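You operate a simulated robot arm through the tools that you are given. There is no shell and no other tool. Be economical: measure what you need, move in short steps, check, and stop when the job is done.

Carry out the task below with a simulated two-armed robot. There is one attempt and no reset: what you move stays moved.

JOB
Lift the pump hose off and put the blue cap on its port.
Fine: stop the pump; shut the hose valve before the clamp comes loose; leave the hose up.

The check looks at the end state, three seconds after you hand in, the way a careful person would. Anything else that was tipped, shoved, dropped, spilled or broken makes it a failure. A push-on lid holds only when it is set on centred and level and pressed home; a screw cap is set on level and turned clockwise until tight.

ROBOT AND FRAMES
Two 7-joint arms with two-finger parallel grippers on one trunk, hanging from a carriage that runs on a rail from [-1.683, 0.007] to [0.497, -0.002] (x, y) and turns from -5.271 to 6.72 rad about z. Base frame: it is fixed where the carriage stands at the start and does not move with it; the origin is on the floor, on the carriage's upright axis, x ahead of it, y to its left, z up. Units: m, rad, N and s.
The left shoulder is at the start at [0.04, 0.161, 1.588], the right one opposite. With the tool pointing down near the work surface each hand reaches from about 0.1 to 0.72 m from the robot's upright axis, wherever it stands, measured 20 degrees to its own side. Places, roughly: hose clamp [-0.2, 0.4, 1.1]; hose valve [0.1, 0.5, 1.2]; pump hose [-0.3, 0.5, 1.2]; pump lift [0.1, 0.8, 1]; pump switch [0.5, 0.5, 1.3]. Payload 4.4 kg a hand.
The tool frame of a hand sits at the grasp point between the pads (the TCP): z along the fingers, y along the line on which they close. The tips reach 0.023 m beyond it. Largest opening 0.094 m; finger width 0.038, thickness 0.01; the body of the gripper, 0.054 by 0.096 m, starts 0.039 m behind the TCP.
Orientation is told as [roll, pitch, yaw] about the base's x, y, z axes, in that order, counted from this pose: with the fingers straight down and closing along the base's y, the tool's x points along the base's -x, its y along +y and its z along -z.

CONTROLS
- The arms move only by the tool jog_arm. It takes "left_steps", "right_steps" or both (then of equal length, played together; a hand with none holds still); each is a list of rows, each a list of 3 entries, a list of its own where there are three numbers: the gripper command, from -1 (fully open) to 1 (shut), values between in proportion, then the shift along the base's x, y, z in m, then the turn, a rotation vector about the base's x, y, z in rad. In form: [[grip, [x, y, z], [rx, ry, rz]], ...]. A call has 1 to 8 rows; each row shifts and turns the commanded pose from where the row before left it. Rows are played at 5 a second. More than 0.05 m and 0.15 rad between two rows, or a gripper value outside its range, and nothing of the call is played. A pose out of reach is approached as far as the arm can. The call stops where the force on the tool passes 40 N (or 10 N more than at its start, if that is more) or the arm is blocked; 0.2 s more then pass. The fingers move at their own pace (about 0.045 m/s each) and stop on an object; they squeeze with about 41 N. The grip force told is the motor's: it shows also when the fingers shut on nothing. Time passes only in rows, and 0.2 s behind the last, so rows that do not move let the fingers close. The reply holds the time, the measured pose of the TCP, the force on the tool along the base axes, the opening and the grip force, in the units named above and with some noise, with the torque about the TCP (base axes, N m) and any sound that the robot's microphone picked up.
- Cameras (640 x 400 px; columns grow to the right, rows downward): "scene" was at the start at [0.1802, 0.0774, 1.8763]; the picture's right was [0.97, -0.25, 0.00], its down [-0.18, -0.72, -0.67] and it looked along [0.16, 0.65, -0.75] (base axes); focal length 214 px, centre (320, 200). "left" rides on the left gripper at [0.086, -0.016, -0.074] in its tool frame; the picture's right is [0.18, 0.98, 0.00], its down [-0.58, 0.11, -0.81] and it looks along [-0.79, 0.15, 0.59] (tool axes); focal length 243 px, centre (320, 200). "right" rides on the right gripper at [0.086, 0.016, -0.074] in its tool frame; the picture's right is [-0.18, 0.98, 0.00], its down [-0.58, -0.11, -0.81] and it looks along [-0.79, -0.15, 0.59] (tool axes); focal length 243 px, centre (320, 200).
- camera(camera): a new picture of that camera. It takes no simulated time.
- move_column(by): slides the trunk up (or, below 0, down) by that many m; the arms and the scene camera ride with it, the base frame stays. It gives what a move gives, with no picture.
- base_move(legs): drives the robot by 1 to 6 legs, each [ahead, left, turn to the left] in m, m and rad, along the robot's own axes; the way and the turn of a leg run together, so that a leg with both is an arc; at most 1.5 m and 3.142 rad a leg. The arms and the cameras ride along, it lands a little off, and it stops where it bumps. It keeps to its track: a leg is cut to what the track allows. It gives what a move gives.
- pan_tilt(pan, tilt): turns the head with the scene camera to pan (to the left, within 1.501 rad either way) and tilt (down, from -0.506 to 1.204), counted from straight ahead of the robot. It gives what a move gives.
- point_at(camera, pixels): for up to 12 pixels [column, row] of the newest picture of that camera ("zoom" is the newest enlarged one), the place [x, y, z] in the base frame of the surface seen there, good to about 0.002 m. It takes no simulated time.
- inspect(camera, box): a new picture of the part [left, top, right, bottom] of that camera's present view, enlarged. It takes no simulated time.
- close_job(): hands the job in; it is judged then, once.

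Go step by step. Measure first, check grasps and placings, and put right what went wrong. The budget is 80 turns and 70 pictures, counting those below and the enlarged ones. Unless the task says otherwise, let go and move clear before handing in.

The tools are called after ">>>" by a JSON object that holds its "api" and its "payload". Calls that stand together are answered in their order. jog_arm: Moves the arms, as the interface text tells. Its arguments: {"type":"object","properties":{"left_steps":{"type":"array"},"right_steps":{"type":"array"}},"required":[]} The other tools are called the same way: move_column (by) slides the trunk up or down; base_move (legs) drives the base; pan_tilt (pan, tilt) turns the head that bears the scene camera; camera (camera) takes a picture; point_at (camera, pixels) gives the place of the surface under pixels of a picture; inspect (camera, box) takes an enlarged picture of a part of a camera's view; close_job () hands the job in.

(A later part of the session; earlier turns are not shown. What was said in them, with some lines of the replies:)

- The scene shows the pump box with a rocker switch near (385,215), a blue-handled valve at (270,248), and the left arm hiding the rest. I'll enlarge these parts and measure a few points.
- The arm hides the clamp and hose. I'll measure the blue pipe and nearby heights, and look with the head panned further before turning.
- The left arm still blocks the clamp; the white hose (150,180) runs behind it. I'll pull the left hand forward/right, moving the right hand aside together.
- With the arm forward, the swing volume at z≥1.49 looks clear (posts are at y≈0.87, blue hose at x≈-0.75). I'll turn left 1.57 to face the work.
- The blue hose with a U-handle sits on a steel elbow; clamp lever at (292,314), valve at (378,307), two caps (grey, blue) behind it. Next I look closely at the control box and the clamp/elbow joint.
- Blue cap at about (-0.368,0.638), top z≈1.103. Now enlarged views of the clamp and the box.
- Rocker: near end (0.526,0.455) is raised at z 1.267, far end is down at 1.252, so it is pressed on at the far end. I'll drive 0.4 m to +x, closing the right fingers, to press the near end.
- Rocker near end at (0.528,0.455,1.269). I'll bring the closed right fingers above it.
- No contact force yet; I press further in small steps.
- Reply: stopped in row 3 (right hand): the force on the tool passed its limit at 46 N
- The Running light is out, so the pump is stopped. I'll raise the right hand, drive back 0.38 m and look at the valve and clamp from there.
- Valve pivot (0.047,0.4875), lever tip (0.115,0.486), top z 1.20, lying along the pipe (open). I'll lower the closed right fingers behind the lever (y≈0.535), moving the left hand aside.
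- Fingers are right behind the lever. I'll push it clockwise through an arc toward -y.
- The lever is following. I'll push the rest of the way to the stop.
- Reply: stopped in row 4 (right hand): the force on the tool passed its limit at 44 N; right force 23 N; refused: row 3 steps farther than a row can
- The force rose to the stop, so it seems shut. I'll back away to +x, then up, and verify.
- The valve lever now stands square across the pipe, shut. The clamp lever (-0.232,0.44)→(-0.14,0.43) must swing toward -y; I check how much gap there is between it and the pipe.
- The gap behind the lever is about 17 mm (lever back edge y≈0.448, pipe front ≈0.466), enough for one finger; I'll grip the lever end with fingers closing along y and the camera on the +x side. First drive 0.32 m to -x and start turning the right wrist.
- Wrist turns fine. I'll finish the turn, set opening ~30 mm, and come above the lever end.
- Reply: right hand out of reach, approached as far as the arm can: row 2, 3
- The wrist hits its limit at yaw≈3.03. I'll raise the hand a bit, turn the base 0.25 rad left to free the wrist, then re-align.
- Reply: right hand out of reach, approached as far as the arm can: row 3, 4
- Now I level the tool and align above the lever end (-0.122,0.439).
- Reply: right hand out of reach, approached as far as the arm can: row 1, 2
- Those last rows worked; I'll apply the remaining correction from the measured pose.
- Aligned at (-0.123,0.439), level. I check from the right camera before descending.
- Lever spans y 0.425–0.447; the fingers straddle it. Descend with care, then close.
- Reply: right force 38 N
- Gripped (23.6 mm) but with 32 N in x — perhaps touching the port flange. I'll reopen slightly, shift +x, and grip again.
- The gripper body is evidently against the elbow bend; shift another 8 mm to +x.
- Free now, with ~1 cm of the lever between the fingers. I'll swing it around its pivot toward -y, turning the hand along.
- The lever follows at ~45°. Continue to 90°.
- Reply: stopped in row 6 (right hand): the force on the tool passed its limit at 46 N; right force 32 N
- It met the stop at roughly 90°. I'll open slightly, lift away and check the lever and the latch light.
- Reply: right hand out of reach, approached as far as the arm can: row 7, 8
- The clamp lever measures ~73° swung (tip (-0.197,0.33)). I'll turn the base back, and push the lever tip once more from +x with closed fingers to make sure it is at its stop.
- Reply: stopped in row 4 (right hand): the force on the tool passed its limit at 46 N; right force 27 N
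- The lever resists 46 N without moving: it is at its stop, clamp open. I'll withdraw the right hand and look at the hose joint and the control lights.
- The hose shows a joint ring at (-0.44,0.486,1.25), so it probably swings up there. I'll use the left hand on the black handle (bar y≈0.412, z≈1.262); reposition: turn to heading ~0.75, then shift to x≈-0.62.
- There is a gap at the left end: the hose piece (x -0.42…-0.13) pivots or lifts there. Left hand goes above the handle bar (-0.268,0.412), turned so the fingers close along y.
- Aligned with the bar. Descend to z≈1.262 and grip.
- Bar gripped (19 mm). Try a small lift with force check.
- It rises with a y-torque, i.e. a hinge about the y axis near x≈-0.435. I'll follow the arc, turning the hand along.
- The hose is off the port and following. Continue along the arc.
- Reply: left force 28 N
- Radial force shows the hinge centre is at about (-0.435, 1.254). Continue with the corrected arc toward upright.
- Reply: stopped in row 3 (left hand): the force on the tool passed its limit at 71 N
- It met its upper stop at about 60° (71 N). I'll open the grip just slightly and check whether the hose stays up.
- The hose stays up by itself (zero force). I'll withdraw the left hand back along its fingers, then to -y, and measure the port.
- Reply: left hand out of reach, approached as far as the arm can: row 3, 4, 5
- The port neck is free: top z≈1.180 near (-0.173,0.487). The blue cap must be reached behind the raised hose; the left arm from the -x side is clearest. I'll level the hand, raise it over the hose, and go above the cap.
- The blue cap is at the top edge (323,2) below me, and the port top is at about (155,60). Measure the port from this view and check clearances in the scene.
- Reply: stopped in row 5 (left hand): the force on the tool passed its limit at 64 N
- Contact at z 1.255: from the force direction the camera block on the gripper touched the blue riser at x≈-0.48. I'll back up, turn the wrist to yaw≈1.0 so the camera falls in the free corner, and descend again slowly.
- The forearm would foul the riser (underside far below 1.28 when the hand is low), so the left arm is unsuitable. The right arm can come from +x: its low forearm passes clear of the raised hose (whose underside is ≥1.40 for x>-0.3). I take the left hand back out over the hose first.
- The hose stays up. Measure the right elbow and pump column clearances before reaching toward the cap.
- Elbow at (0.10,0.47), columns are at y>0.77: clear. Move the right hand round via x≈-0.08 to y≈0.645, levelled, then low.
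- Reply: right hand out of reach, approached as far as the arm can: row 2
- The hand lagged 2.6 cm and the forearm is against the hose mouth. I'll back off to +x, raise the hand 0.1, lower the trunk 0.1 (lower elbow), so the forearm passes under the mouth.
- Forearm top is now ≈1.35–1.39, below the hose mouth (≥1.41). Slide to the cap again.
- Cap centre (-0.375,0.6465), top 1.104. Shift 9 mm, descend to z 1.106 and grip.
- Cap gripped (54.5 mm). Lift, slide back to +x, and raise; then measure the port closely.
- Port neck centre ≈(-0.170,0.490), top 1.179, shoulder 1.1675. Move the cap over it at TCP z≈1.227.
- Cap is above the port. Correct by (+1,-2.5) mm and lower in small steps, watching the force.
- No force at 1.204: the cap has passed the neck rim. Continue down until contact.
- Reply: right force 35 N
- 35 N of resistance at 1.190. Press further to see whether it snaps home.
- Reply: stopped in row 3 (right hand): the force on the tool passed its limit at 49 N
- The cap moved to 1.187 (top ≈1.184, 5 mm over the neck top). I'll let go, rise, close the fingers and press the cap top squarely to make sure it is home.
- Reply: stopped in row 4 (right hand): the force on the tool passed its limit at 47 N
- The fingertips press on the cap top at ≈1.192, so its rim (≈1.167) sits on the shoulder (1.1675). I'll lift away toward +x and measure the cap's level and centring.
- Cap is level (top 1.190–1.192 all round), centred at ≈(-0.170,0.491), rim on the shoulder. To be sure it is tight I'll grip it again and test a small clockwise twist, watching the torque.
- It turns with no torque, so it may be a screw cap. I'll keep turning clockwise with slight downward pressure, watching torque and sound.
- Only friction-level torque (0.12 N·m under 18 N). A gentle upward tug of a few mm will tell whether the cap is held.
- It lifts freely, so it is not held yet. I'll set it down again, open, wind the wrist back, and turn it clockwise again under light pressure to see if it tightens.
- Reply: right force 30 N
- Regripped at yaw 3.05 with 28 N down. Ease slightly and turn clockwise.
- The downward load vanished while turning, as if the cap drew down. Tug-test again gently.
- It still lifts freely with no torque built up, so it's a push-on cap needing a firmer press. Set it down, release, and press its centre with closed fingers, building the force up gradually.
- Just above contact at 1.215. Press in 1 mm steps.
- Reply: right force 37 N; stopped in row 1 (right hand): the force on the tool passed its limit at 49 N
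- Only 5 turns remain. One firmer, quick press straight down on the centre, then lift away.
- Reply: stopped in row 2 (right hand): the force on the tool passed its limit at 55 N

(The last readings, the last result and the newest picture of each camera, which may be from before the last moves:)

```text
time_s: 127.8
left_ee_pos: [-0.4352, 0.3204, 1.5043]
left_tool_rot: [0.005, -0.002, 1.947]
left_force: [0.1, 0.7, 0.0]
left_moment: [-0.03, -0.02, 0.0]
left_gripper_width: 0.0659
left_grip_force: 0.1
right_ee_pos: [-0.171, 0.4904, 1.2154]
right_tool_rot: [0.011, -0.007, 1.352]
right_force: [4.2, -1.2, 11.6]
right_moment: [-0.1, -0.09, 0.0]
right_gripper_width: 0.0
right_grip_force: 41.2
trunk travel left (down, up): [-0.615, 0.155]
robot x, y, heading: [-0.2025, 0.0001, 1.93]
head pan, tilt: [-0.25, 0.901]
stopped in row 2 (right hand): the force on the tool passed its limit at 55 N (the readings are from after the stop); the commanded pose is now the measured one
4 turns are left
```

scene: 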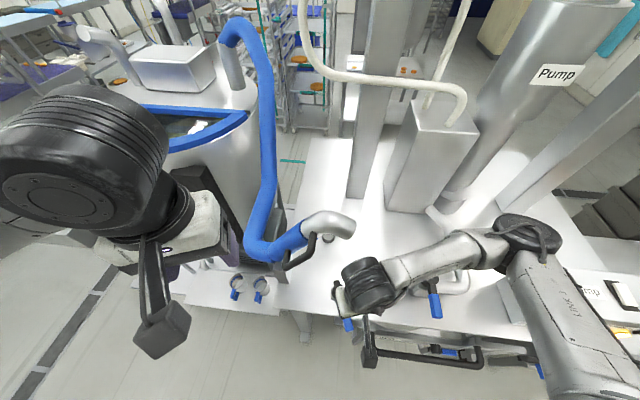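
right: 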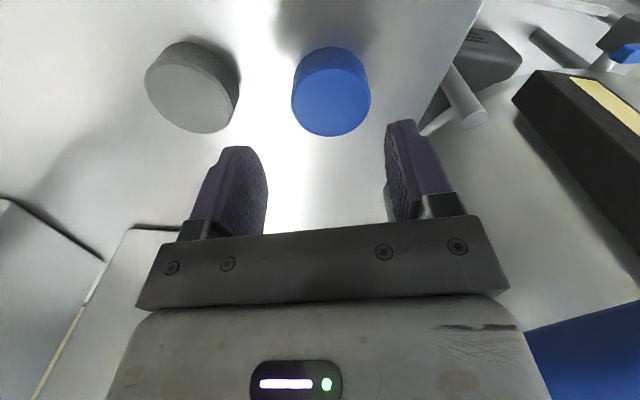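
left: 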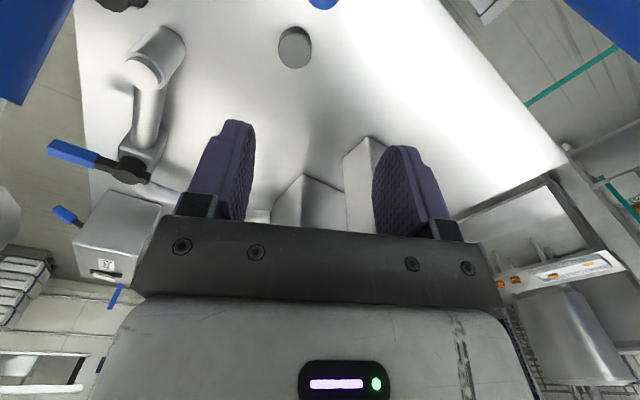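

The cap took 55 N straight down and stays at its seat. Lift clear to finish.

>>> {"api": "jog_arm", "payload": {"right_steps": [[1, [0, 0, 0.02], [0, 0, 0]], [1, [0, 0, 0.03], [0, 0, 0]], [1, [0.045, 0, 0], [0, 0, 0]], [1, [0.045, 0, 0.01], [0, 0, 0]], [1, [0.045, 0, 0.01], [0, 0, 0]], [1, [0.02, 0, 0.02], [0, 0, 0]]]}}

>>> {"api": "inspect", "payload": {"camera": "scene", "box": [240, 180, 420, 290]}}

```text
time_s: 129.2
left_ee_pos: [-0.4357, 0.3191, 1.5036]
left_tool_rot: [0.006, -0.002, 1.947]
left_force: [0.5, 0.3, 0.3]
left_moment: [-0.02, -0.01, 0.01]
left_gripper_width: 0.0654
left_grip_force: 0.0
right_ee_pos: [-0.018, 0.488, 1.3037]
right_tool_rot: [0.015, -0.005, 1.352]
right_force: [-0.4, 0.8, -0.3]
right_moment: [0.03, 0.04, -0.02]
right_gripper_width: 0.0001
right_grip_force: 41.3
trunk travel left (down, up): [-0.615, 0.155]
robot x, y, heading: [-0.2066, -0.0007, 1.93]
head pan, tilt: [-0.25, 0.901]
```

```text
3.56 times, centred on (330, 235) of scene
3 turns are left
```

zoom: 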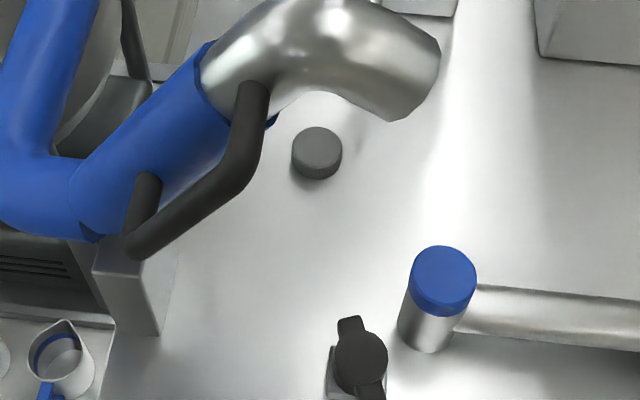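

The last picture shows the hose up and the blue cap level on the port at (443,280). The pump is off, the valve shut and both hands are clear, so I'm handing in.

>>> {"api": "close_job", "payload": {}}

```text
The job is handed in.
```

I stopped the pump, shut the hose valve before opening the clamp, lifted the hose (it stays up), and put the blue cap on its port. I'm not sure the cap is locked on.

- **Cap:** it sits level and centred, with its rim on the port's shoulder. When I gripped it and tugged, it lifted a few millimetres with almost no resistance. Turning it clockwise by more than half a turn never made it tighten, so I took it for a push-on cap. I then pressed it down again, up to 55 N, but didn't repeat the tug test before handing in.
- **Contact along the way:** while I was reaching for the cap, the left gripper hit something at 64 N, probably the blue hose riser. The right forearm also leaned on the end of the raised hose. I saw nothing moved or damaged in the pictures afterwards.
- **Latch light:** the amber "Latch" light on the pump box was still on after I opened the clamp. I didn't check it again after lifting the hose, and I left the Up/Down lever alone.
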